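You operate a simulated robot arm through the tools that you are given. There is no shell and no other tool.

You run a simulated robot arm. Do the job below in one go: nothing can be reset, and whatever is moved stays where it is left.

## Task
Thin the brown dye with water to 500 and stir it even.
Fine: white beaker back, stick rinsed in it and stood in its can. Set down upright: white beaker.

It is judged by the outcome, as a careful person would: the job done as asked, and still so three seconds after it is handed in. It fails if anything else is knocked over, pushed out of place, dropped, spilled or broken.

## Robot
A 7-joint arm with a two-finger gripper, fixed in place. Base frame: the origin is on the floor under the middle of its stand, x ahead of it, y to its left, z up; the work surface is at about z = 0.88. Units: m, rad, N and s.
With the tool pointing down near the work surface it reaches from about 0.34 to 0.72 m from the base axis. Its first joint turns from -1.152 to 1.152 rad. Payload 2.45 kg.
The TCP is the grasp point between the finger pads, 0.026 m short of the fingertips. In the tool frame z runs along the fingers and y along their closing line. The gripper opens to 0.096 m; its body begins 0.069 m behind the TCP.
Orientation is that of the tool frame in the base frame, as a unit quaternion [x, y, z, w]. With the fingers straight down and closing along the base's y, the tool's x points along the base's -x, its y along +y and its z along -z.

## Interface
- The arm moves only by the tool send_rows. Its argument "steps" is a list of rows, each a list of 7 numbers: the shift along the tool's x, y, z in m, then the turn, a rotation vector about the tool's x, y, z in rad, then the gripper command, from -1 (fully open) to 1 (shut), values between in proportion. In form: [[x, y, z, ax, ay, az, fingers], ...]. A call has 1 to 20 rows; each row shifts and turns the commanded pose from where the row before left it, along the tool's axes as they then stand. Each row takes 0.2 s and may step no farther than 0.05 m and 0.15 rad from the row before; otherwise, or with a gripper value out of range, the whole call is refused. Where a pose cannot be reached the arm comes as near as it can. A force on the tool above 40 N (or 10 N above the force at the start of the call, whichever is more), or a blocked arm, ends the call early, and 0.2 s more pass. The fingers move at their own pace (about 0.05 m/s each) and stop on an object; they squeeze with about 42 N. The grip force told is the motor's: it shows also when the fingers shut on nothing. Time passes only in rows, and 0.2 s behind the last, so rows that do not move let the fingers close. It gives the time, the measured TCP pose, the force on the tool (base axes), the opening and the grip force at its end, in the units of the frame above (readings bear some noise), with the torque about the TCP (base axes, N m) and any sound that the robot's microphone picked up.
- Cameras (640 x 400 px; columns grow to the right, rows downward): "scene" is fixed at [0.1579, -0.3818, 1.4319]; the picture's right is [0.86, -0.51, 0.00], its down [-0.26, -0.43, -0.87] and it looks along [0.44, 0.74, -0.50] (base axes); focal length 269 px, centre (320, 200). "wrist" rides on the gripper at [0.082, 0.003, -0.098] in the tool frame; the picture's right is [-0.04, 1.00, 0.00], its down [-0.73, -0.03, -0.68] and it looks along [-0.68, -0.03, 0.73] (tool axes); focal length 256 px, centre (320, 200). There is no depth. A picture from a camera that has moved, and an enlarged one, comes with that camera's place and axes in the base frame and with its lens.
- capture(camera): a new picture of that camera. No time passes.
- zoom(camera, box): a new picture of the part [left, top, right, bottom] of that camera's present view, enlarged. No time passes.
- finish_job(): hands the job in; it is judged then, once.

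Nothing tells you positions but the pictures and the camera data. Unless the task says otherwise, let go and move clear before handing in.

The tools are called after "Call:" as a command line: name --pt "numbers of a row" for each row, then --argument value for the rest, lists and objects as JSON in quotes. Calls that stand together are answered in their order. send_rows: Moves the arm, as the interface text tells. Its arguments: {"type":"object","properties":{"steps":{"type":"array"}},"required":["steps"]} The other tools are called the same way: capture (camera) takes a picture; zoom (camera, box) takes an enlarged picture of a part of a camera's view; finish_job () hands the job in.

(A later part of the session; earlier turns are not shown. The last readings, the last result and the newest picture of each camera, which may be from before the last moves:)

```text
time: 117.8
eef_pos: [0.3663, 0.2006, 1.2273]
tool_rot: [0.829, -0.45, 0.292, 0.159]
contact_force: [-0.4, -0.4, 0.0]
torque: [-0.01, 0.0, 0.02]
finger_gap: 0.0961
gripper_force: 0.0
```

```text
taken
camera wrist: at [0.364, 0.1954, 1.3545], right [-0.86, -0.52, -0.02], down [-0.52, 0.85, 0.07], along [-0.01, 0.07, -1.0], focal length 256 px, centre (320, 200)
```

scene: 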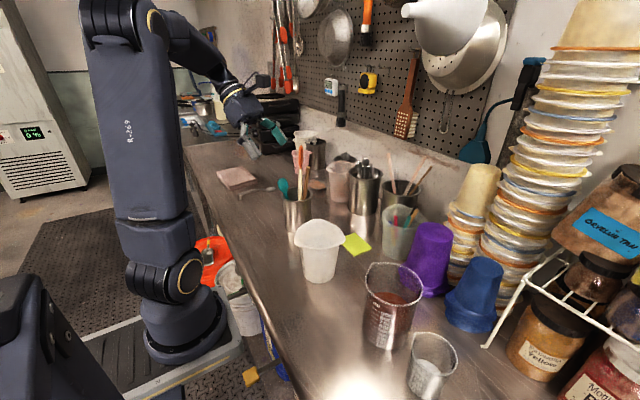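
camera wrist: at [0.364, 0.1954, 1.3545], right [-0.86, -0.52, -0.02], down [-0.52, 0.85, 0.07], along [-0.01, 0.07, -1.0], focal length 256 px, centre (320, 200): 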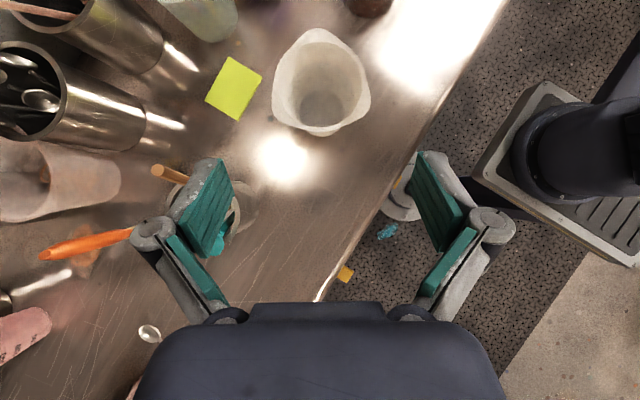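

The bench is undisturbed and the white beaker is back. Next is the brown dowel: its top is near (0.504, 0.271, 1.118), leaning about 12° toward -y. I'll straighten the tool, turn it so the fingers close along x, and move over the can to look closer.

Call:
send_rows --pt "0 0 0 0 -0.1356 0 -1" --pt "0 0 0 0 -0.1356 0 -1" --pt "0 0 0 0 -0.1356 0 -1" --pt "0 0 0 0 -0.1356 0 -1" --pt "0 0 0 0 -0.1356 0 -1" --pt "0 0 0 0 0 0.144 -1" --pt "0 0 0 0 0 0.144 -1" --pt "0 0 0 0 0 0.144 -1" --pt "0 0 0 0 0 0.144 -1" --pt "-0.0098 -0.0345 -0.0183 0 0 0 -1" --pt "-0.0098 -0.0345 -0.0183 0 0 0 -1" --pt "-0.0098 -0.0345 -0.0183 0 0 0 -1" --pt "-0.0098 -0.0345 -0.0183 0 0 0 -1" --pt "0 0 0 0 0 0 -1"

Call:
capture --camera "wrist"

Call:
capture --camera "scene"

```text
time: 120.8
eef_pos: [0.5039, 0.2409, 1.2991]
tool_rot: [0.707, -0.707, 0.0, 0.002]
contact_force: [0.1, 0.5, 0.0]
torque: [0.02, 0.0, -0.01]
finger_gap: 0.0959
gripper_force: 0.1
```

```text
taken
camera wrist: at [0.5009, 0.158, 1.3986], right [-1.0, 0.04, 0.0], down [0.03, 0.74, 0.68], along [0.03, 0.68, -0.74], focal length 256 px, centre (320, 200)
```

wrist: 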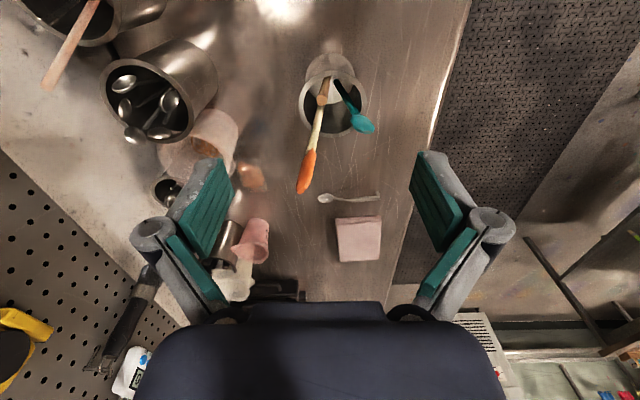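

```text
taken
```

scene: 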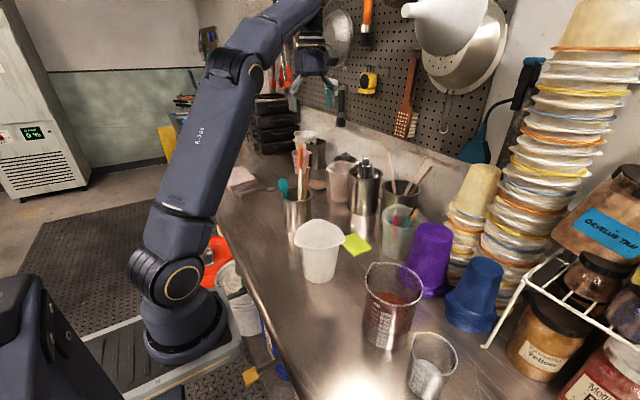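

Call:
zoom --camera "wrist" --box '[280, 40, 390, 210]'

Call:
zoom --camera "scene" --box '[270, 140, 330, 240]'

Call:
zoom --camera "wrist" --box '[295, 50, 375, 140]'

```text
2.35 times, centred on (335, 125) of wrist
camera zoom: at [0.5009, 0.158, 1.3986], right [-1.0, 0.04, 0.0], down [0.03, 0.74, 0.68], along [0.03, 0.68, -0.74], focal length 602 px, centre (285, 376)
```

zoom: 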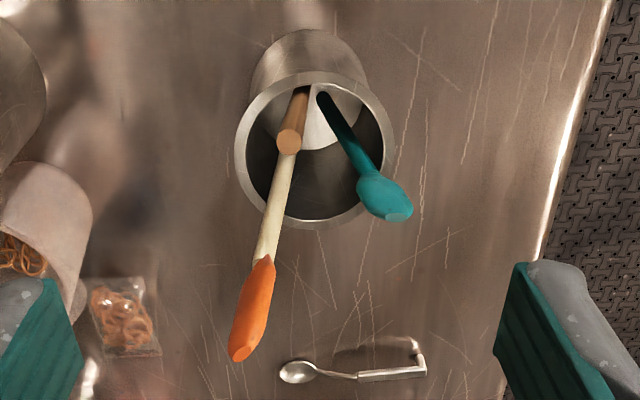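

```text
4.00 times, centred on (300, 190) of scene
camera zoom: at [0.1579, -0.3818, 1.4319], right [0.86, -0.51, 0.0], down [-0.26, -0.43, -0.87], along [0.44, 0.74, -0.5], focal length 1076 px, centre (400, 240)
```

zoom: 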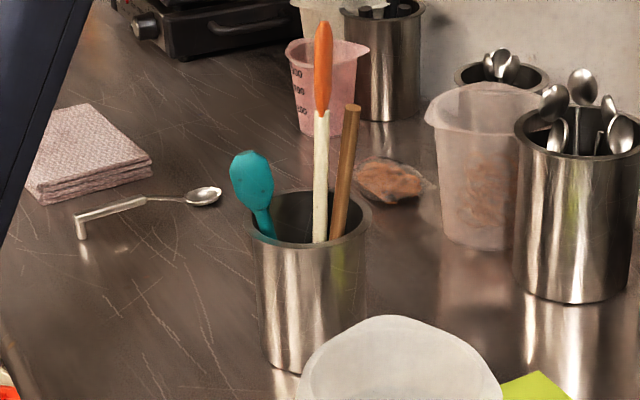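

```text
4.44 times, centred on (335, 95) of wrist
camera zoom: at [0.5009, 0.158, 1.3986], right [-1.0, 0.04, 0.0], down [0.03, 0.74, 0.68], along [0.03, 0.68, -0.74], focal length 1138 px, centre (253, 667)
```

zoom: 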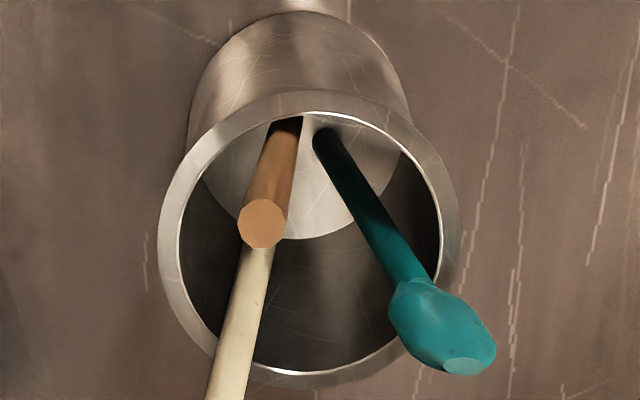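

Clear view: dowel, spatula and spoon fan out in different directions, leaving room around the dowel. I'll tilt the tool about 11° to match its lean, part-close the fingers to ~5 cm, and come down near its top.

Call:
send_rows --pt "0 0 0 0 -0.095 0 -0.5" --pt "0 0 0 0 -0.095 0 0" --pt "0.0021 -0.0012 0.0311 0 0 0 0" --pt "0.0021 -0.0012 0.0311 0 0 0 0" --pt "0.0021 -0.0012 0.0311 0 0 0 0" --pt "0 0 0 0 0 0 0"

Call:
capture --camera "wrist"

Call:
zoom --camera "scene" --box '[250, 90, 370, 210]'

```text
time: 122.2
eef_pos: [0.5062, 0.2528, 1.2063]
tool_rot: [-0.703, 0.705, 0.067, 0.066]
contact_force: [-0.3, -0.9, 1.1]
torque: [0.0, 0.04, 0.02]
finger_gap: 0.048
gripper_force: 0.0
```

```text
taken
camera wrist: at [0.5028, 0.1524, 1.2882], right [-1.0, 0.04, 0.01], down [0.03, 0.59, 0.8], along [0.03, 0.8, -0.59], focal length 256 px, centre (320, 200)
```

wrist: 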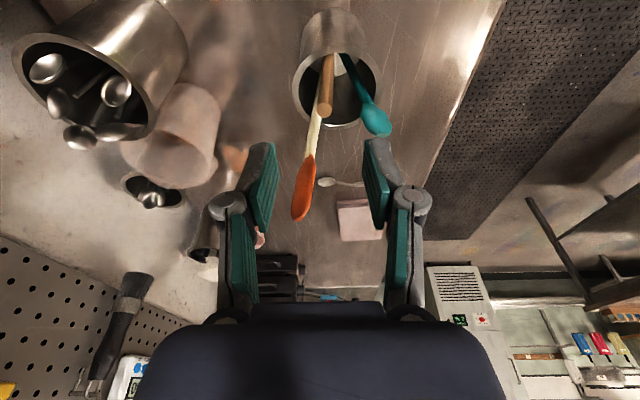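

```text
3.33 times, centred on (310, 150) of scene
camera zoom: at [0.1579, -0.3818, 1.4319], right [0.86, -0.51, 0.0], down [-0.26, -0.43, -0.87], along [0.44, 0.74, -0.5], focal length 897 px, centre (353, 367)
```

zoom: 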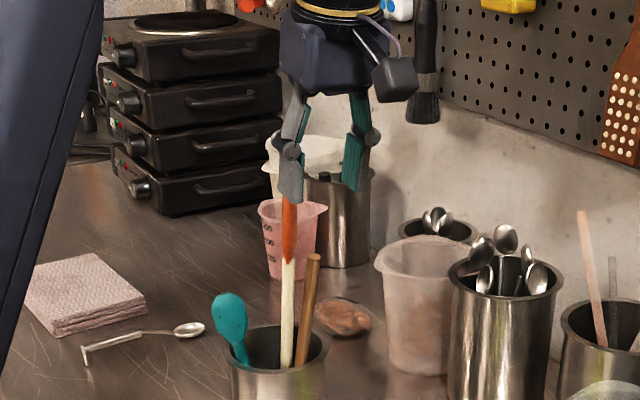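

Stick top at about (0.503, 0.270, 1.118), nearly centred between the fingers. I'll come down along its axis with a 4 mm x-correction.

Call:
send_rows --pt "0 0.0015 0.03 0 0 0 0" --pt "0 0.0015 0.03 0 0 0 0" --pt "0 0.001 0.03 0 0 0 0" --pt "0 0 0 0 0 0 0"

Call:
capture --camera "wrist"

Call:
zoom --camera "scene" --box '[260, 120, 360, 220]'

```text
time: 123.2
eef_pos: [0.5042, 0.2676, 1.1174]
tool_rot: [-0.704, 0.704, 0.067, 0.066]
contact_force: [1.2, 0.8, 0.4]
torque: [0.04, 0.0, 0.01]
finger_gap: 0.048
gripper_force: 0.1
```

```text
taken
camera wrist: at [0.5001, 0.1675, 1.1999], right [-1.0, 0.04, 0.01], down [0.03, 0.59, 0.8], along [0.03, 0.8, -0.59], focal length 256 px, centre (320, 200)
```

wrist: 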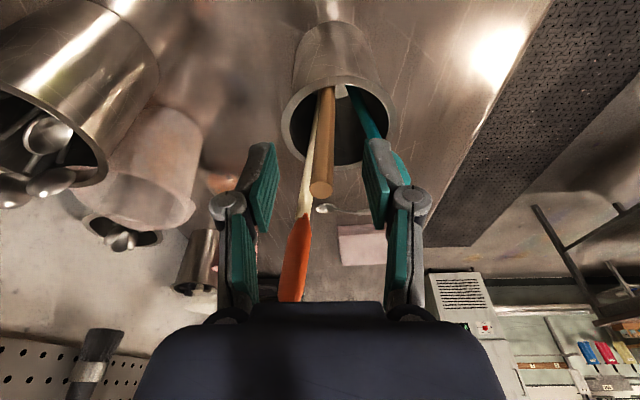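

```text
4.00 times, centred on (310, 170) of scene
camera zoom: at [0.1579, -0.3818, 1.4319], right [0.86, -0.51, 0.0], down [-0.26, -0.43, -0.87], along [0.44, 0.74, -0.5], focal length 1076 px, centre (360, 320)
```

zoom: 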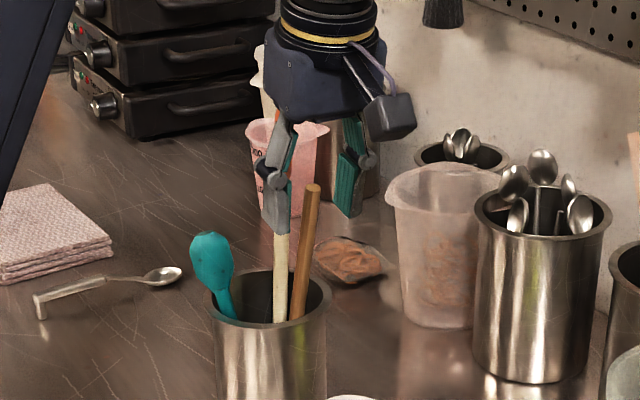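

The dowel's top is exactly at the grasp point now. I'll go 3 cm further along it and close.

Call:
send_rows --pt "0 0.0005 0.015 0 0 0 0" --pt "0 0.0005 0.017 0 0 0 0" --pt "0 0 0 0 0 0 0.5" --pt "0 0 0 0 0 0 1" --pt "0 0 0 0 0 0 1" --pt "0 0 0 0 0 0 1"

Call:
capture --camera "wrist"

Call:
zoom --camera "scene" --box '[260, 120, 360, 220]'

```text
time: 124.6
eef_pos: [0.5014, 0.2727, 1.0881]
tool_rot: [-0.704, 0.704, 0.067, 0.066]
contact_force: [-1.4, 0.7, 0.2]
torque: [0.12, 0.11, 0.06]
finger_gap: 0.0095
gripper_force: 37.1
```

```text
taken
camera wrist: at [0.4989, 0.1727, 1.1694], right [-1.0, 0.04, 0.01], down [0.03, 0.59, 0.8], along [0.03, 0.8, -0.59], focal length 256 px, centre (320, 200)
```

wrist: 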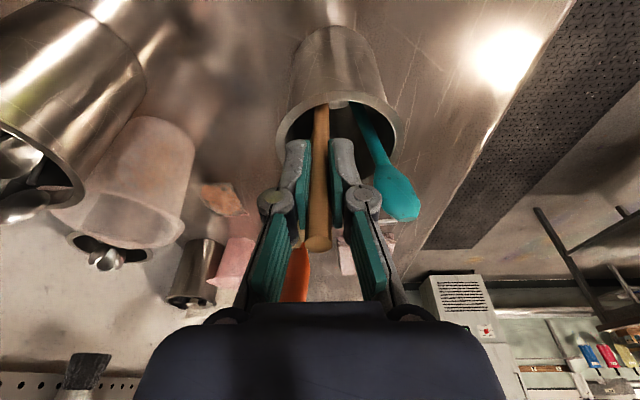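

```text
4.00 times, centred on (310, 170) of scene
camera zoom: at [0.1579, -0.3817, 1.4319], right [0.86, -0.51, 0.0], down [-0.26, -0.43, -0.87], along [0.44, 0.74, -0.5], focal length 1076 px, centre (360, 320)
```

zoom: 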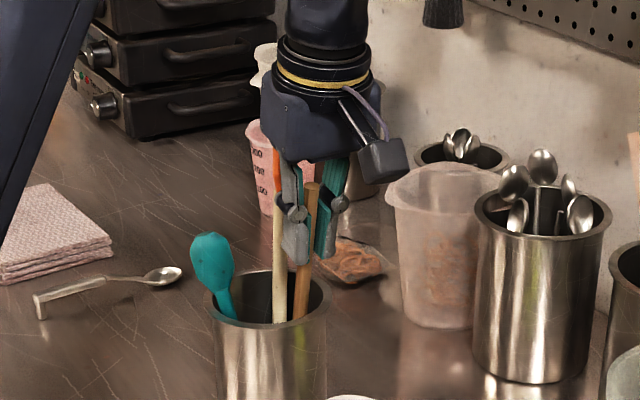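

The dowel is gripped (9.5 mm). I'll draw it straight out along its own axis.

Call:
send_rows --pt "0 0 -0.015 0 0 0 1" --pt "0 0 -0.03 0 0 0 1" --pt "0 0 -0.03 0 0 0 1" --pt "0 0 -0.03 0 0 0 1" --pt "0 0 -0.03 0 0 0 1" --pt "0 0 -0.03 0 0 0 1" --pt "0 0 -0.03 0 0 0 1" --pt "0 0 0 0 0 0 1"

Call:
capture --camera "scene"

Call:
capture --camera "wrist"

```text
time: 126.4
eef_pos: [0.5046, 0.237, 1.2799]
tool_rot: [-0.703, 0.705, 0.067, 0.067]
contact_force: [0.3, 0.5, -0.1]
torque: [0.03, 0.02, 0.02]
finger_gap: 0.0095
gripper_force: 36.8
```

```text
taken
```

scene: 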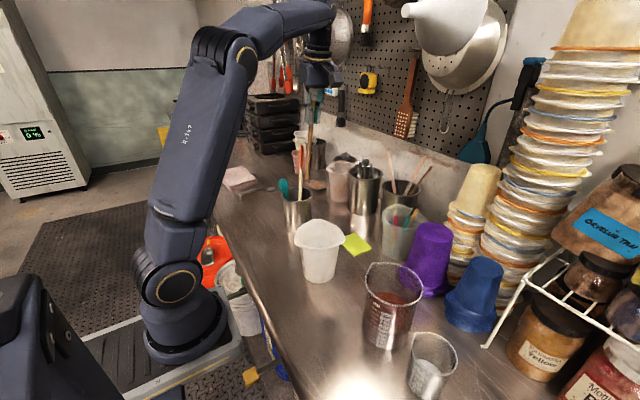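

```text
taken
camera wrist: at [0.4998, 0.1371, 1.3609], right [-1.0, 0.04, 0.01], down [0.03, 0.59, 0.8], along [0.03, 0.8, -0.59], focal length 256 px, centre (320, 200)
```

wrist: 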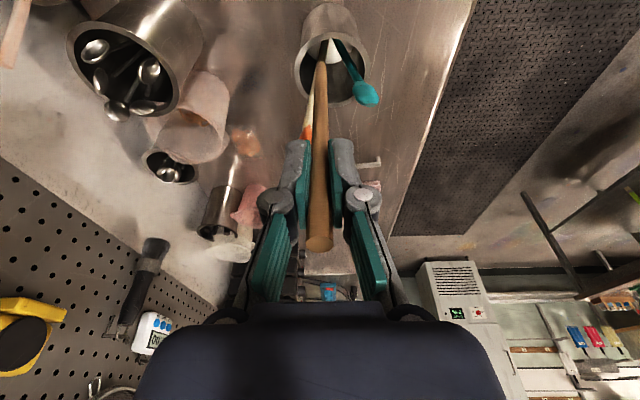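

Call:
zoom --camera "scene" --box '[260, 60, 360, 240]'

Call:
zoom --camera "wrist" --box '[270, 0, 390, 180]'

```text
2.22 times, centred on (310, 150) of scene
camera zoom: at [0.1579, -0.3818, 1.4319], right [0.86, -0.51, 0.0], down [-0.26, -0.43, -0.87], along [0.44, 0.74, -0.5], focal length 598 px, centre (342, 311)
```

zoom: 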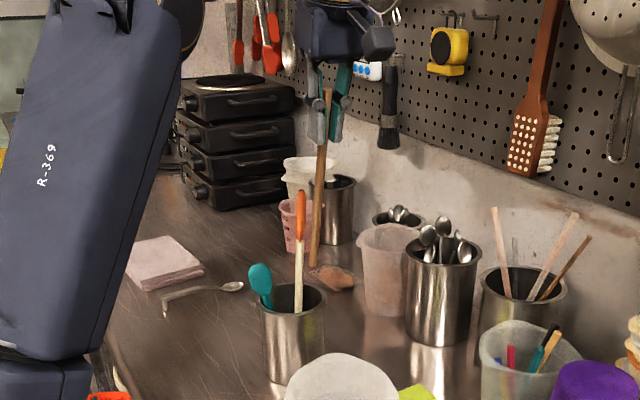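

```text
2.22 times, centred on (330, 90) of wrist
camera zoom: at [0.4998, 0.1371, 1.3609], right [-1.0, 0.04, 0.01], down [0.03, 0.59, 0.8], along [0.03, 0.8, -0.59], focal length 569 px, centre (298, 444)
```

zoom: 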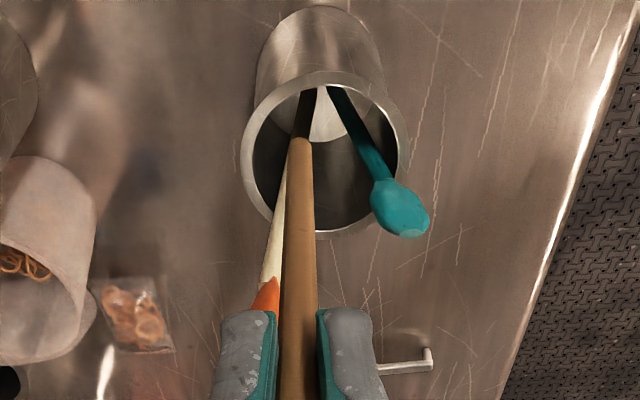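

The dowel is out cleanly; its tip hangs about 0.205 m below the grasp. I'll make it vertical and carry it high over to the dye beaker.

Call:
send_rows --pt "0 0 -0.01 0 0.085 0 1" --pt "0 0 -0.01 0 0.085 0 1" --pt "0.0409 0.0032 0 0 0 0 1" --pt "0.0409 0.0032 0 0 0 0 1" --pt "0.0409 0.0032 0 0 0 0 1" --pt "0.0409 0.0032 0 0 0 0 1" --pt "0.0409 0.0032 0 0 0 0 1" --pt "0.0409 0.0032 0 0 0 0 1" --pt "0.0409 0.0032 0 0 0 0 1" --pt "0.0409 0.0032 0 0 0 0 1" --pt "0.0409 0.0032 0 0 0 0 1" --pt "0 0 0 0 0 0 1"

Call:
capture --camera "scene"

Call:
capture --camera "wrist"

```text
time: 129.0
eef_pos: [0.4748, -0.1343, 1.2945]
tool_rot: [0.707, -0.707, -0.006, -0.006]
contact_force: [0.5, -0.3, 0.3]
torque: [-0.03, 0.02, -0.01]
finger_gap: 0.0095
gripper_force: 36.8
```

```text
taken
```

scene: 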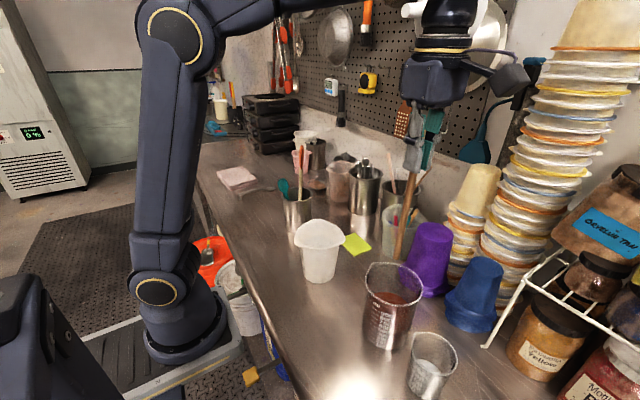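

```text
taken
camera wrist: at [0.4703, -0.2183, 1.3912], right [-1.0, 0.04, 0.0], down [0.03, 0.72, 0.69], along [0.03, 0.69, -0.72], focal length 256 px, centre (320, 200)
```

wrist: 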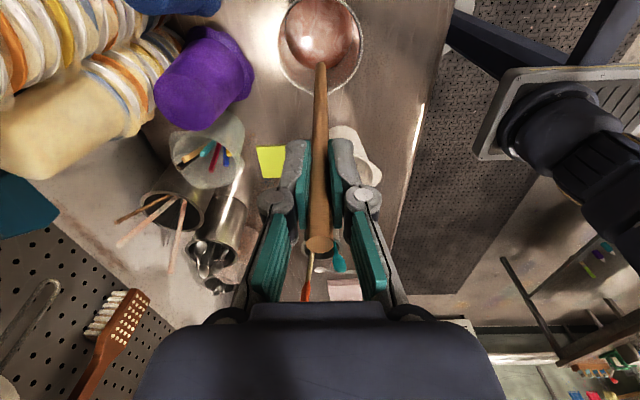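

The dowel hangs vertical right over the dye mouth; the tip is within a few millimetres of centre. I'll lower it into the dye to about 1.5 cm above the bottom.

Call:
send_rows --pt "0.003 0 0.02 0 0 0 1" --pt "0 0 0.034 0 0 0 1" --pt "0 0 0.034 0 0 0 1" --pt "0 0 0.034 0 0 0 1" --pt "0 0 0.034 0 0 0 1" --pt "0 0 0.03 0 0 0 1" --pt "0 0 0 0 0 0 1"

Call:
zoom --camera "scene" --box '[340, 160, 460, 360]'

Call:
zoom --camera "wrist" --box '[240, 0, 400, 120]'

```text
time: 130.6
eef_pos: [0.4746, -0.1325, 1.1071]
tool_rot: [0.707, -0.707, -0.006, -0.006]
contact_force: [0.0, -0.4, -0.4]
torque: [-0.04, -0.03, -0.01]
finger_gap: 0.0094
gripper_force: 36.9
```

```text
2.00 times, centred on (400, 260) of scene
camera zoom: at [0.1579, -0.3818, 1.4319], right [0.86, -0.51, 0.0], down [-0.26, -0.43, -0.87], along [0.44, 0.74, -0.5], focal length 538 px, centre (160, 80)
```

zoom: 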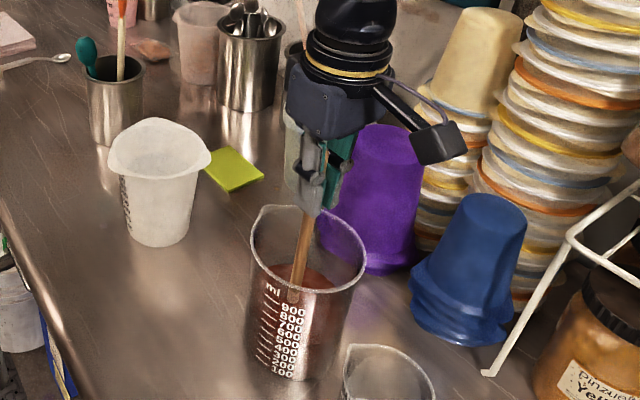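

```text
3.33 times, centred on (320, 60) of wrist
camera zoom: at [0.4706, -0.2168, 1.2022], right [-1.0, 0.04, 0.0], down [0.03, 0.72, 0.69], along [0.03, 0.69, -0.72], focal length 853 px, centre (320, 667)
```

zoom: 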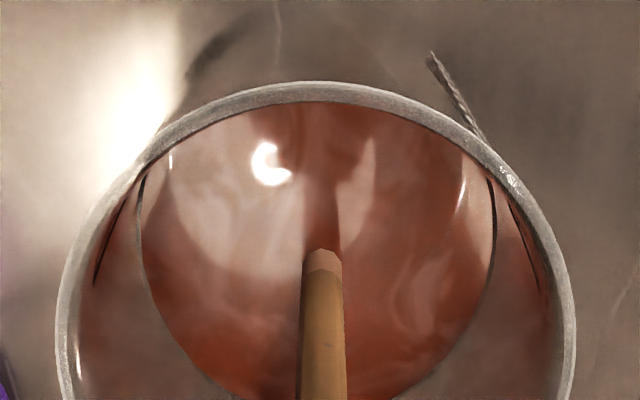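

The tip is in the dye near the centre with clearance all round. I'll stir in circles of about 2.5 cm radius.

Call:
send_rows --pt "0.0125 0 0 0 0 0 1" --pt "0.0125 0 0 0 0 0 1" --pt "-0.0073 0.0177 0 0 0 0 1" --pt "-0.0177 0.0073 0 0 0 0 1" --pt "-0.0177 -0.0073 0 0 0 0 1" --pt "-0.0073 -0.0177 0 0 0 0 1" --pt "0.0073 -0.0177 0 0 0 0 1" --pt "0.0177 -0.0073 0 0 0 0 1" --pt "0.0177 0.0073 0 0 0 0 1" --pt "0.0073 0.0177 0 0 0 0 1" --pt "-0.0073 0.0177 0 0 0 0 1" --pt "-0.0177 0.0073 0 0 0 0 1" --pt "-0.0177 -0.0073 0 0 0 0 1" --pt "-0.0073 -0.0177 0 0 0 0 1" --pt "0.0073 -0.0177 0 0 0 0 1" --pt "0.0177 -0.0073 0 0 0 0 1" --pt "0.0177 0.0073 0 0 0 0 1" --pt "0.0073 0.0177 0 0 0 0 1"

Call:
zoom --camera "scene" --box '[340, 200, 460, 360]'

Call:
zoom --camera "wrist" --box '[240, 0, 400, 120]'

```text
time: 134.4
eef_pos: [0.471, -0.1585, 1.1042]
tool_rot: [-0.706, 0.708, 0.007, 0.007]
contact_force: [1.0, 0.7, -1.1]
torque: [0.01, -0.03, 0.02]
finger_gap: 0.0096
gripper_force: 36.9
```

```text
2.50 times, centred on (400, 280) of scene
camera zoom: at [0.1579, -0.3818, 1.4319], right [0.86, -0.51, 0.0], down [-0.26, -0.43, -0.87], along [0.44, 0.74, -0.5], focal length 672 px, centre (120, 0)
```

zoom: 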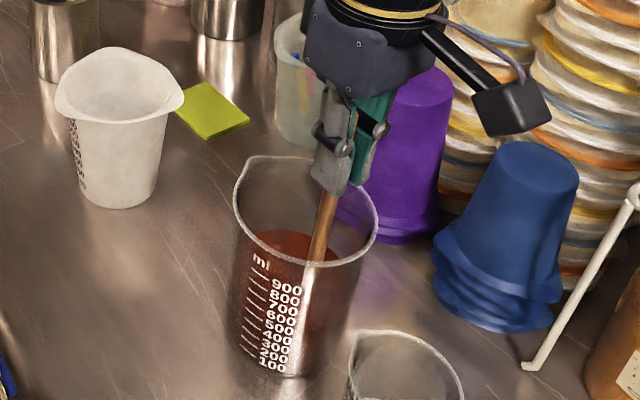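

```text
3.33 times, centred on (320, 60) of wrist
camera zoom: at [0.4688, -0.2433, 1.2015], right [-1.0, 0.04, 0.0], down [0.03, 0.72, 0.69], along [0.03, 0.69, -0.72], focal length 853 px, centre (320, 667)
```

zoom: 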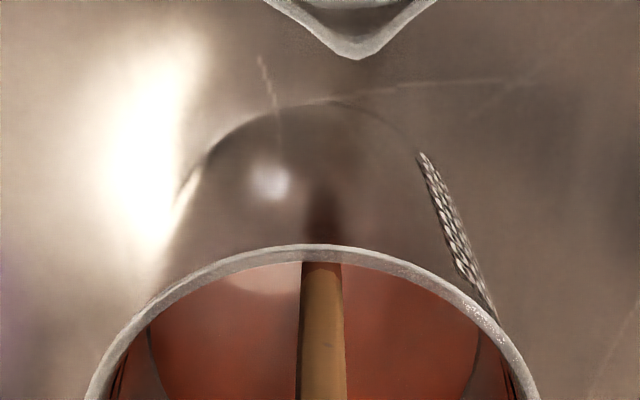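

The stir runs freely with no contact. More rounds, with some up-and-down, for an even mix.

Call:
send_rows --pt "-0.0073 0.0177 -0.004 0 0 0 1" --pt "-0.0177 0.0073 -0.004 0 0 0 1" --pt "-0.0177 -0.0073 -0.004 0 0 0 1" --pt "-0.0073 -0.0177 -0.004 0 0 0 1" --pt "0.0073 -0.0177 0.004 0 0 0 1" --pt "0.0177 -0.0073 0.004 0 0 0 1" --pt "0.0177 0.0073 0.004 0 0 0 1" --pt "0.0073 0.0177 0.004 0 0 0 1" --pt "-0.0073 0.0177 -0.004 0 0 0 1" --pt "-0.0177 0.0073 -0.004 0 0 0 1" --pt "-0.0177 -0.0073 -0.004 0 0 0 1" --pt "-0.0073 -0.0177 -0.004 0 0 0 1" --pt "0.0073 -0.0177 0.004 0 0 0 1" --pt "0.0177 -0.0073 0.004 0 0 0 1" --pt "0.0177 0.0073 0.004 0 0 0 1" --pt "0.0073 0.0177 0.004 0 0 0 1"

Call:
send_rows --pt "-0.0073 0.0177 -0.004 0 0 0 1" --pt "-0.0177 0.0073 -0.004 0 0 0 1" --pt "-0.0177 -0.0073 -0.004 0 0 0 1" --pt "-0.0073 -0.0177 -0.004 0 0 0 1" --pt "0.0073 -0.0177 0.004 0 0 0 1" --pt "0.0177 -0.0073 0.004 0 0 0 1" --pt "0.0177 0.0073 0.004 0 0 0 1" --pt "0.0073 0.0177 0.004 0 0 0 1" --pt "-0.0073 0.0177 -0.004 0 0 0 1" --pt "-0.0177 0.0073 -0.004 0 0 0 1" --pt "-0.0177 -0.0073 -0.004 0 0 0 1" --pt "-0.0073 -0.0177 -0.004 0 0 0 1" --pt "0.0073 -0.0177 0.004 0 0 0 1" --pt "0.0177 -0.0073 0.004 0 0 0 1" --pt "0.0177 0.0073 0.004 0 0 0 1" --pt "0.0073 0.0177 0.004 0 0 0 1"

Call:
zoom --camera "scene" --box '[340, 200, 460, 360]'

Call:
zoom --camera "scene" --box '[360, 270, 420, 350]'

```text
time: 137.8
eef_pos: [0.4729, -0.1572, 1.106]
tool_rot: [-0.707, 0.707, 0.007, 0.006]
contact_force: [0.3, 0.1, -0.7]
torque: [0.0, -0.03, 0.02]
finger_gap: 0.0094
gripper_force: 37.3
```

```text
time: 141.2
eef_pos: [0.473, -0.1591, 1.1045]
tool_rot: [-0.706, 0.708, 0.007, 0.007]
contact_force: [-0.1, -0.5, 0.2]
torque: [0.02, -0.01, 0.03]
finger_gap: 0.0093
gripper_force: 37.2
```

```text
2.50 times, centred on (400, 280) of scene
camera zoom: at [0.1579, -0.3818, 1.4319], right [0.86, -0.51, 0.0], down [-0.26, -0.43, -0.87], along [0.44, 0.74, -0.5], focal length 672 px, centre (120, 0)
```

zoom: 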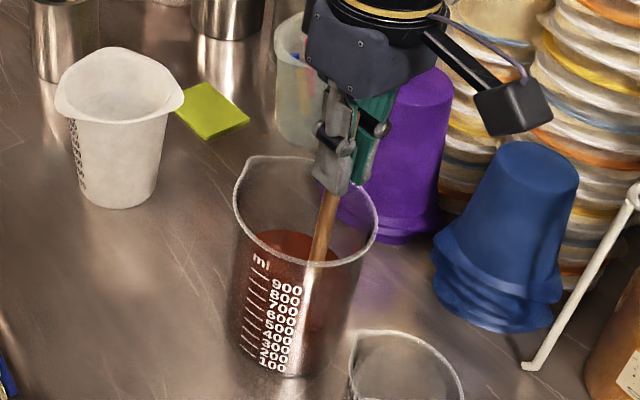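

```text
5.00 times, centred on (390, 310) of scene
camera zoom: at [0.1579, -0.3818, 1.4319], right [0.86, -0.51, 0.0], down [-0.26, -0.43, -0.87], along [0.44, 0.74, -0.5], focal length 1345 px, centre (-30, -350)
```

zoom: 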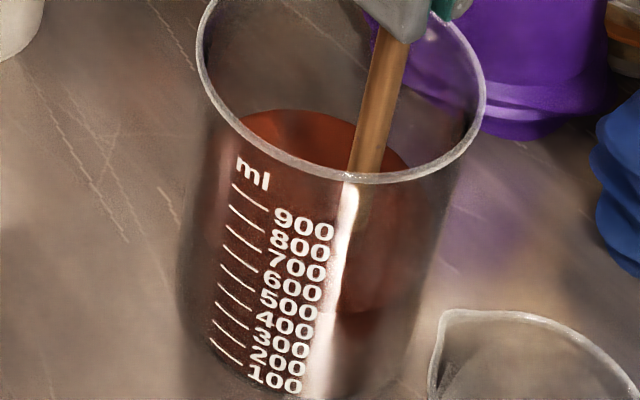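

The colour already looks uniform. Two more rounds in the reverse direction to be sure.

Call:
send_rows --pt "-0.0073 -0.0177 -0.004 0 0 0 1" --pt "-0.0177 -0.0073 -0.004 0 0 0 1" --pt "-0.0177 0.0073 -0.004 0 0 0 1" --pt "-0.0073 0.0177 -0.004 0 0 0 1" --pt "0.0073 0.0177 0.004 0 0 0 1" --pt "0.0177 0.0073 0.004 0 0 0 1" --pt "0.0177 -0.0073 0.004 0 0 0 1" --pt "0.0073 -0.0177 0.004 0 0 0 1" --pt "-0.0073 -0.0177 -0.004 0 0 0 1" --pt "-0.0177 -0.0073 -0.004 0 0 0 1" --pt "-0.0177 0.0073 -0.004 0 0 0 1" --pt "-0.0073 0.0177 -0.004 0 0 0 1" --pt "0.0073 0.0177 0.004 0 0 0 1" --pt "0.0177 0.0073 0.004 0 0 0 1" --pt "0.0177 -0.0073 0.004 0 0 0 1" --pt "0.0073 -0.0177 0.004 0 0 0 1"

Call:
send_rows --pt "-0.0073 -0.0177 -0.004 0 0 0 1" --pt "-0.0177 -0.0073 -0.004 0 0 0 1" --pt "-0.0177 0.0073 -0.004 0 0 0 1" --pt "-0.0073 0.0177 -0.004 0 0 0 1" --pt "0.0073 0.0177 0.004 0 0 0 1" --pt "0.0177 0.0073 0.004 0 0 0 1" --pt "0.0177 -0.0073 0.004 0 0 0 1" --pt "0.0073 -0.0177 0.004 0 0 0 1" --pt "-0.0073 -0.0177 -0.004 0 0 0 1" --pt "-0.0177 -0.0073 -0.004 0 0 0 1" --pt "-0.0177 0.0073 -0.004 0 0 0 1" --pt "-0.0073 0.0177 -0.004 0 0 0 1" --pt "0.0073 0.0177 0.004 0 0 0 1" --pt "0.0177 0.0073 0.004 0 0 0 1" --pt "0.0177 -0.0073 0.004 0 0 0 1" --pt "0.0073 -0.0177 0.004 0 0 0 1" --pt "-0.0125 0 0 0 0 0 1" --pt "-0.0125 0 0 0 0 0 1" --pt "0 0 0 0 0 0 1"

Call:
zoom --camera "wrist" --box '[240, 0, 400, 120]'

Call:
zoom --camera "scene" --box '[360, 270, 420, 350]'

```text
time: 144.6
eef_pos: [0.4758, -0.1583, 1.1058]
tool_rot: [0.708, -0.706, -0.006, -0.006]
contact_force: [-0.1, -0.4, -0.8]
torque: [0.01, -0.01, 0.01]
finger_gap: 0.0095
gripper_force: 37.4
```

```text
time: 148.6
eef_pos: [0.473, -0.1338, 1.1072]
tool_rot: [-0.706, 0.708, 0.006, 0.006]
contact_force: [-0.1, -0.4, 0.3]
torque: [0.04, 0.01, 0.02]
finger_gap: 0.0096
gripper_force: 37.1
```

```text
3.33 times, centred on (320, 60) of wrist
camera zoom: at [0.4698, -0.2179, 1.2033], right [-1.0, 0.04, 0.0], down [0.03, 0.72, 0.69], along [0.03, 0.69, -0.72], focal length 853 px, centre (320, 667)
```

zoom: 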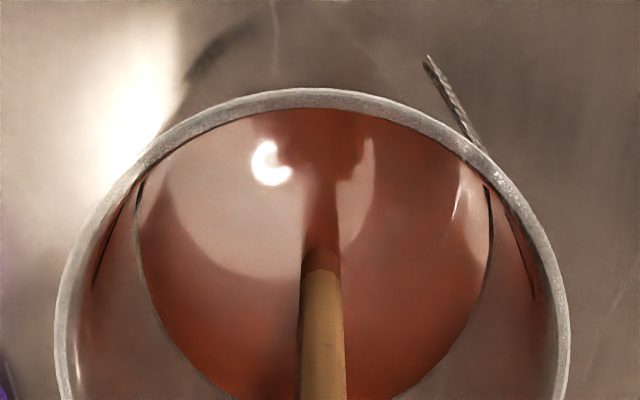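

```text
5.00 times, centred on (390, 310) of scene
camera zoom: at [0.1579, -0.3818, 1.4319], right [0.86, -0.51, 0.0], down [-0.26, -0.43, -0.87], along [0.44, 0.74, -0.5], focal length 1345 px, centre (-30, -350)
```

zoom: 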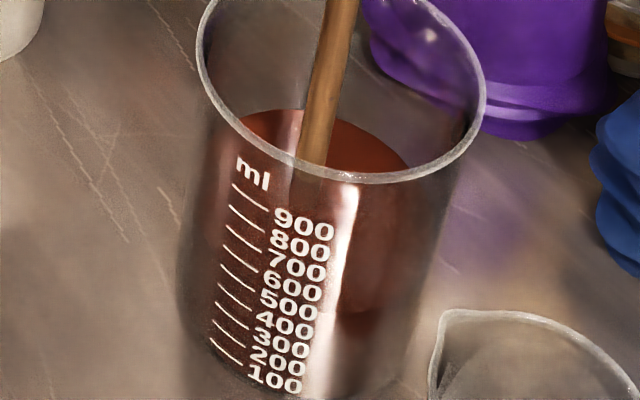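

The mix is even: the wisps seen at first are gone. I'll raise the dowel just above the surface, let it drip a moment inside the beaker, then lift clear.

Call:
send_rows --pt "0 0 -0.02 0 0 0 1" --pt "0 0 -0.02 0 0 0 1" --pt "0 0 -0.025 0 0 0 1" --pt "0 0 0 0 0 0 1" --pt "0 0 0 0 0 0 1" --pt "0 0 0 0 0 0 1" --pt "0 0 0 0 0 0 1" --pt "0 0 0 0 0 0 1" --pt "0 0 0 0 0 0 1" --pt "0 0 0 0 0 0 1" --pt "0 0 0 0 0 0 1"

Call:
zoom --camera "scene" --box '[350, 200, 440, 330]'

Call:
zoom --camera "wrist" --box '[240, 0, 400, 120]'

```text
time: 151.0
eef_pos: [0.4741, -0.1341, 1.1703]
tool_rot: [0.707, -0.707, -0.006, -0.007]
contact_force: [0.3, -0.3, 0.0]
torque: [0.01, -0.01, 0.01]
finger_gap: 0.0098
gripper_force: 36.9
```

```text
3.08 times, centred on (395, 265) of scene
camera zoom: at [0.1579, -0.3818, 1.4319], right [0.86, -0.51, 0.0], down [-0.26, -0.43, -0.87], along [0.44, 0.74, -0.5], focal length 828 px, centre (89, 0)
```

zoom: 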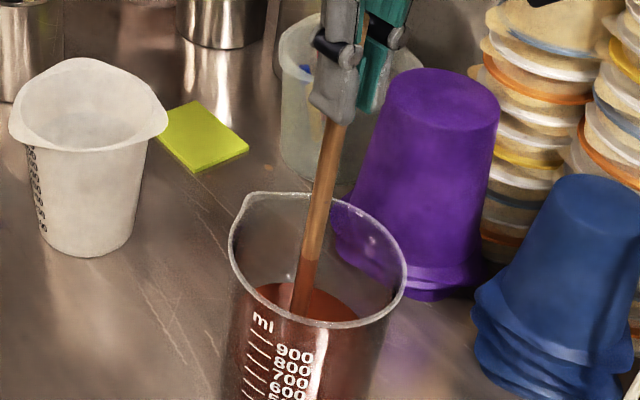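

```text
3.33 times, centred on (320, 60) of wrist
camera zoom: at [0.4701, -0.2179, 1.2673], right [-1.0, 0.04, 0.0], down [0.03, 0.72, 0.69], along [0.03, 0.69, -0.72], focal length 853 px, centre (320, 667)
```

zoom: 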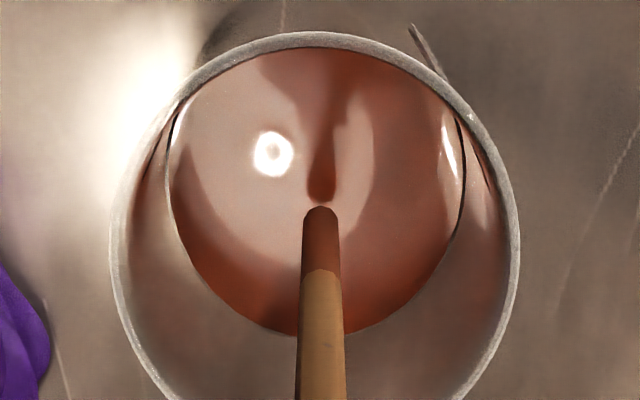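

The stained end is out of the dye and not dripping. I'll lift clear and carry it over to the white beaker for rinsing.

Call:
send_rows --pt "0 0 0 0 0 0 1" --pt "0 0 0 0 0 0 1" --pt "0 0 -0.03 0 0 0 1" --pt "0 0 -0.035 0 0 0 1" --pt "0 0 -0.035 0 0 0 1" --pt "0 0 -0.03 0 0 0 1" --pt "-0.0373 0.0064 0 0 0 0 1" --pt "-0.0373 0.0064 0 0 0 0 1" --pt "-0.0373 0.0064 0 0 0 0 1" --pt "-0.0373 0.0064 0 0 0 0 1" --pt "-0.0373 0.0064 0 0 0 0 1" --pt "-0.0373 0.0064 0 0 0 0 1" --pt "0 0 0 0 0 0 1"

Call:
capture --camera "wrist"

Call:
capture --camera "scene"

```text
time: 153.8
eef_pos: [0.4344, 0.0877, 1.3046]
tool_rot: [0.708, -0.706, -0.006, -0.007]
contact_force: [0.4, 0.2, -0.6]
torque: [0.0, -0.02, -0.04]
finger_gap: 0.0097
gripper_force: 37.2
```

```text
taken
camera wrist: at [0.4307, 0.0028, 1.4005], right [-1.0, 0.04, 0.0], down [0.03, 0.72, 0.69], along [0.03, 0.69, -0.72], focal length 256 px, centre (320, 200)
```

wrist: 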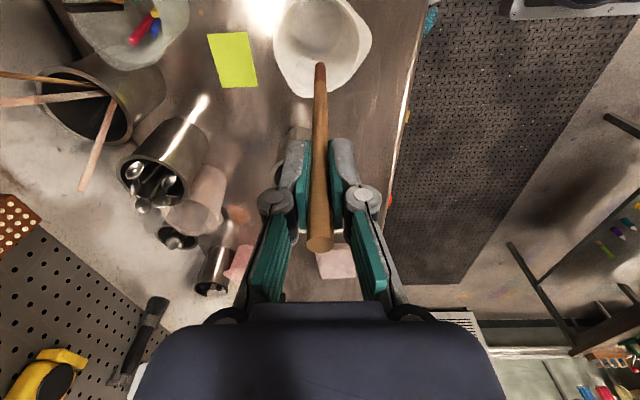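

```text
taken
```

scene: 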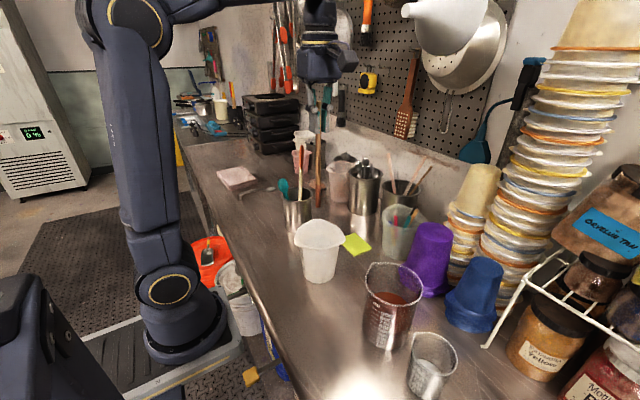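

The tip is almost over the white beaker's centre; I shift 5 mm and lower it into the rinse water.

Call:
send_rows --pt "-0.005 0 0.02 0 0 0 1" --pt "0 0 0.034 0 0 0 1" --pt "0 0 0.034 0 0 0 1" --pt "0 0 0.034 0 0 0 1" --pt "0 0 0.034 0 0 0 1" --pt "0 0 0.03 0 0 0 1" --pt "0 0 0.015 0 0 0 1" --pt "0 0 0 0 0 0 1"

Call:
zoom --camera "wrist" --box '[240, 0, 400, 120]'

Call:
zoom --camera "scene" --box '[270, 140, 370, 290]'

```text
time: 155.6
eef_pos: [0.4347, 0.0955, 1.1051]
tool_rot: [-0.707, 0.707, 0.006, 0.005]
contact_force: [-0.2, 0.1, -0.3]
torque: [-0.01, -0.01, 0.05]
finger_gap: 0.0096
gripper_force: 37.0
```

```text
3.33 times, centred on (320, 60) of wrist
camera zoom: at [0.432, 0.0104, 1.201], right [-1.0, 0.04, 0.0], down [0.03, 0.72, 0.69], along [0.03, 0.69, -0.72], focal length 853 px, centre (320, 667)
```

zoom: 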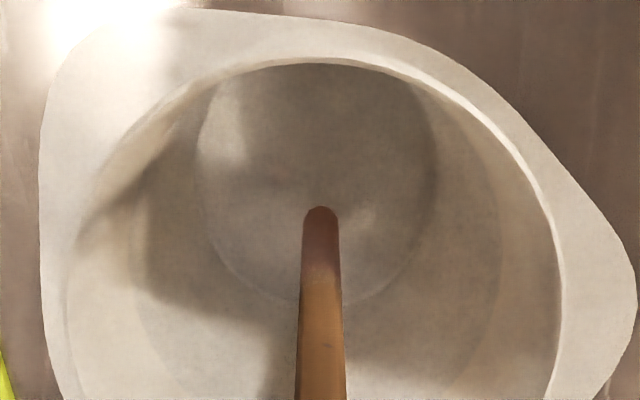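

```text
2.67 times, centred on (320, 215) of scene
camera zoom: at [0.1579, -0.3818, 1.4319], right [0.86, -0.51, 0.0], down [-0.26, -0.43, -0.87], along [0.44, 0.74, -0.5], focal length 717 px, centre (320, 160)
```

zoom: 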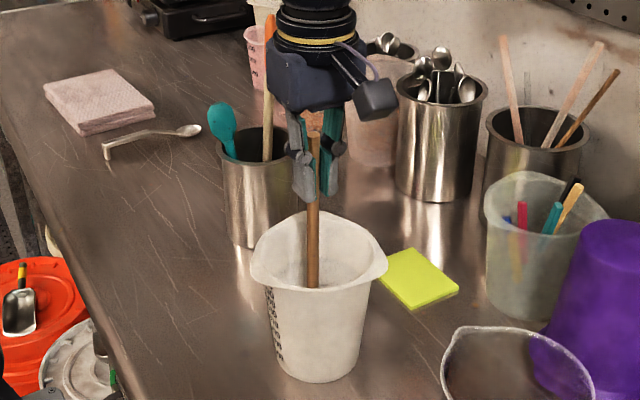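

The stained end is submerged, centred above the floor. I'll swish it in small circles with some bobbing.

Call:
send_rows --pt "0.009 0 0 0 0 0 1" --pt "0.009 0 0 0 0 0 1" --pt "-0.0053 0.0127 -0.004 0 0 0 1" --pt "-0.0127 0.0053 -0.004 0 0 0 1" --pt "-0.0127 -0.0053 -0.004 0 0 0 1" --pt "-0.0053 -0.0127 -0.004 0 0 0 1" --pt "0.0053 -0.0127 0.004 0 0 0 1" --pt "0.0127 -0.0053 0.004 0 0 0 1" --pt "0.0127 0.0053 0.004 0 0 0 1" --pt "0.0053 0.0127 0.004 0 0 0 1" --pt "-0.0053 0.0127 -0.004 0 0 0 1" --pt "-0.0127 0.0053 -0.004 0 0 0 1" --pt "-0.0127 -0.0053 -0.004 0 0 0 1" --pt "-0.0053 -0.0127 -0.004 0 0 0 1" --pt "0.0053 -0.0127 0.004 0 0 0 1" --pt "0.0127 -0.0053 0.004 0 0 0 1" --pt "0.0127 0.0053 0.004 0 0 0 1" --pt "0.0053 0.0127 0.004 0 0 0 1"

Call:
send_rows --pt "-0.0053 -0.0127 -0.004 0 0 0 1" --pt "-0.0127 -0.0053 -0.004 0 0 0 1" --pt "-0.0127 0.0053 -0.004 0 0 0 1" --pt "-0.0053 0.0127 -0.004 0 0 0 1" --pt "0.0053 0.0127 0.004 0 0 0 1" --pt "0.0127 0.0053 0.004 0 0 0 1" --pt "0.0127 -0.0053 0.004 0 0 0 1" --pt "0.0053 -0.0127 0.004 0 0 0 1" --pt "-0.0053 -0.0127 -0.004 0 0 0 1" --pt "-0.0127 -0.0053 -0.004 0 0 0 1" --pt "-0.0127 0.0053 -0.004 0 0 0 1" --pt "-0.0053 0.0127 -0.004 0 0 0 1" --pt "0.0053 0.0127 0.004 0 0 0 1" --pt "0.0127 0.0053 0.004 0 0 0 1" --pt "0.0127 -0.0053 0.004 0 0 0 1" --pt "0.0053 -0.0127 0.004 0 0 0 1" --pt "-0.009 0 0 0 0 0 1" --pt "-0.009 0 0 0 0 0 1" --pt "0 0 0 0 0 0 1"

Call:
zoom --camera "wrist" --box '[240, 0, 400, 120]'

Call:
zoom --camera "scene" --box '[270, 140, 370, 290]'

```text
time: 159.4
eef_pos: [0.4353, 0.0769, 1.1047]
tool_rot: [-0.707, 0.707, 0.005, 0.006]
contact_force: [0.3, -0.7, -1.3]
torque: [-0.05, -0.02, 0.01]
finger_gap: 0.0091
gripper_force: 37.0
```

```text
time: 163.4
eef_pos: [0.4353, 0.0954, 1.1047]
tool_rot: [-0.707, 0.707, 0.006, 0.007]
contact_force: [-0.2, 0.1, -0.5]
torque: [-0.02, -0.01, 0.01]
finger_gap: 0.0095
gripper_force: 36.7
```

```text
3.33 times, centred on (320, 60) of wrist
camera zoom: at [0.4322, 0.0112, 1.2003], right [-1.0, 0.04, 0.0], down [0.03, 0.72, 0.69], along [0.03, 0.69, -0.72], focal length 853 px, centre (320, 667)
```

zoom: 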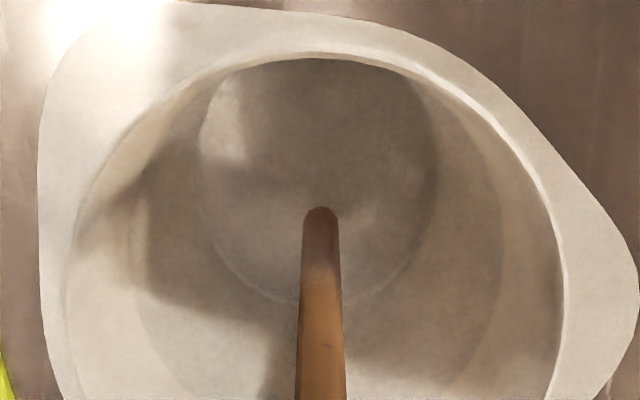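

```text
2.67 times, centred on (320, 215) of scene
camera zoom: at [0.1579, -0.3818, 1.4319], right [0.86, -0.51, 0.0], down [-0.26, -0.43, -0.87], along [0.44, 0.74, -0.5], focal length 717 px, centre (320, 160)
```

zoom: 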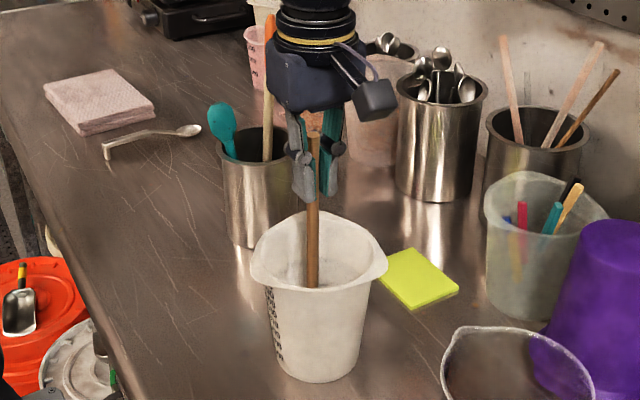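

I'll raise the tip just above the water to see whether it's clean.

Call:
send_rows --pt "0 0 -0.025 0 0 0 1" --pt "0 0 -0.03 0 0 0 1" --pt "0 0 -0.03 0 0 0 1" --pt "0 0 0 0 0 0 1" --pt "0 0 0 0 0 0 1" --pt "0 0 0 0 0 0 1"

Call:
zoom --camera "wrist" --box '[240, 0, 400, 120]'

Call:
zoom --camera "scene" --box '[280, 150, 360, 270]'

```text
time: 164.8
eef_pos: [0.4338, 0.0924, 1.1901]
tool_rot: [-0.706, 0.708, 0.007, 0.007]
contact_force: [-0.1, -0.6, -0.2]
torque: [0.02, -0.03, -0.01]
finger_gap: 0.0095
gripper_force: 37.1
```

```text
3.33 times, centred on (320, 60) of wrist
camera zoom: at [0.432, 0.0078, 1.2865], right [-1.0, 0.04, 0.0], down [0.03, 0.72, 0.69], along [0.03, 0.69, -0.72], focal length 853 px, centre (320, 667)
```

zoom: 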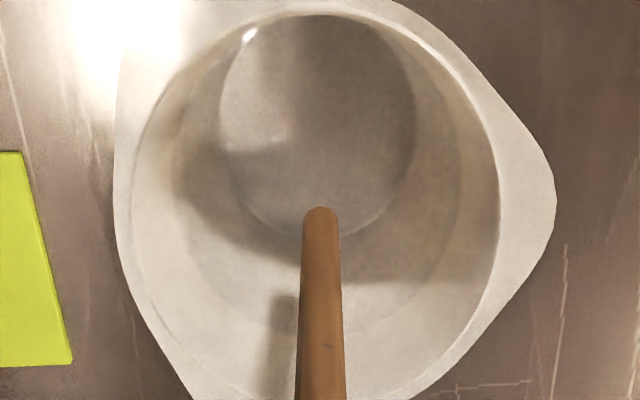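

```text
3.33 times, centred on (320, 210) of scene
camera zoom: at [0.1579, -0.3818, 1.4319], right [0.86, -0.51, 0.0], down [-0.26, -0.43, -0.87], along [0.44, 0.74, -0.5], focal length 897 px, centre (320, 167)
```

zoom: 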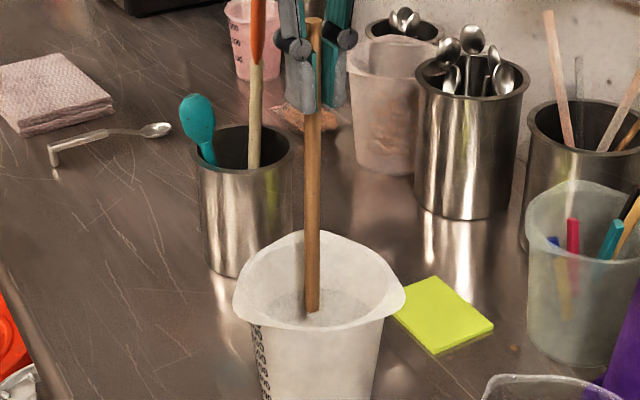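

The end is clean wood again. I'll lift clear, carry it back above its can, and tilt it to its original lean.

Call:
send_rows --pt "0 0 0 0 0 0 1" --pt "0 0 0 0 0 0 1" --pt "0 0 0 0 0 0 1" --pt "0 0 0 0 0 0 1" --pt "0 0 -0.03 0 0 0 1" --pt "0 0 -0.03 0 0 0 1" --pt "0 0 -0.03 0 0 0 1" --pt "0 0 -0.03 0 0 0 1" --pt "-0.0345 -0.0172 0 0 0 0 1" --pt "-0.0345 -0.0172 0 0 0 0 1" --pt "-0.0345 -0.0172 0 0 0 0 1" --pt "-0.0345 -0.0172 0 0 0 0 1" --pt "0 0 0 0 -0.085 0 1" --pt "0 0 0 0 -0.085 0 1" --pt "0 0 0 0 0 0 1"

Call:
capture --camera "wrist"

Call:
zoom --camera "scene" --box '[260, 60, 360, 240]'

```text
time: 168.0
eef_pos: [0.5045, 0.2302, 1.3128]
tool_rot: [-0.704, 0.704, 0.067, 0.067]
contact_force: [-0.4, 0.0, -1.1]
torque: [-0.01, -0.03, 0.02]
finger_gap: 0.0095
gripper_force: 37.1
```

```text
taken
camera wrist: at [0.5008, 0.13, 1.3927], right [-1.0, 0.04, 0.01], down [0.03, 0.59, 0.8], along [0.03, 0.8, -0.59], focal length 256 px, centre (320, 200)
```

wrist: 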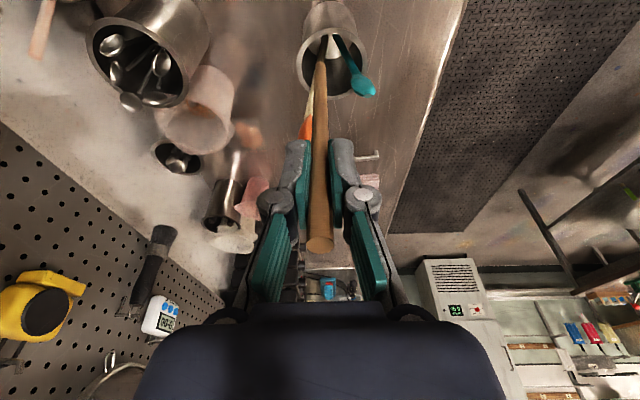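

```text
2.22 times, centred on (310, 150) of scene
camera zoom: at [0.1579, -0.3818, 1.4319], right [0.86, -0.51, 0.0], down [-0.26, -0.43, -0.87], along [0.44, 0.74, -0.5], focal length 598 px, centre (342, 311)
```

zoom: 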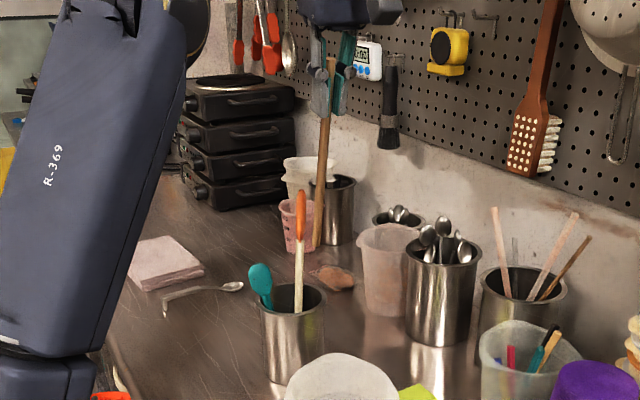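

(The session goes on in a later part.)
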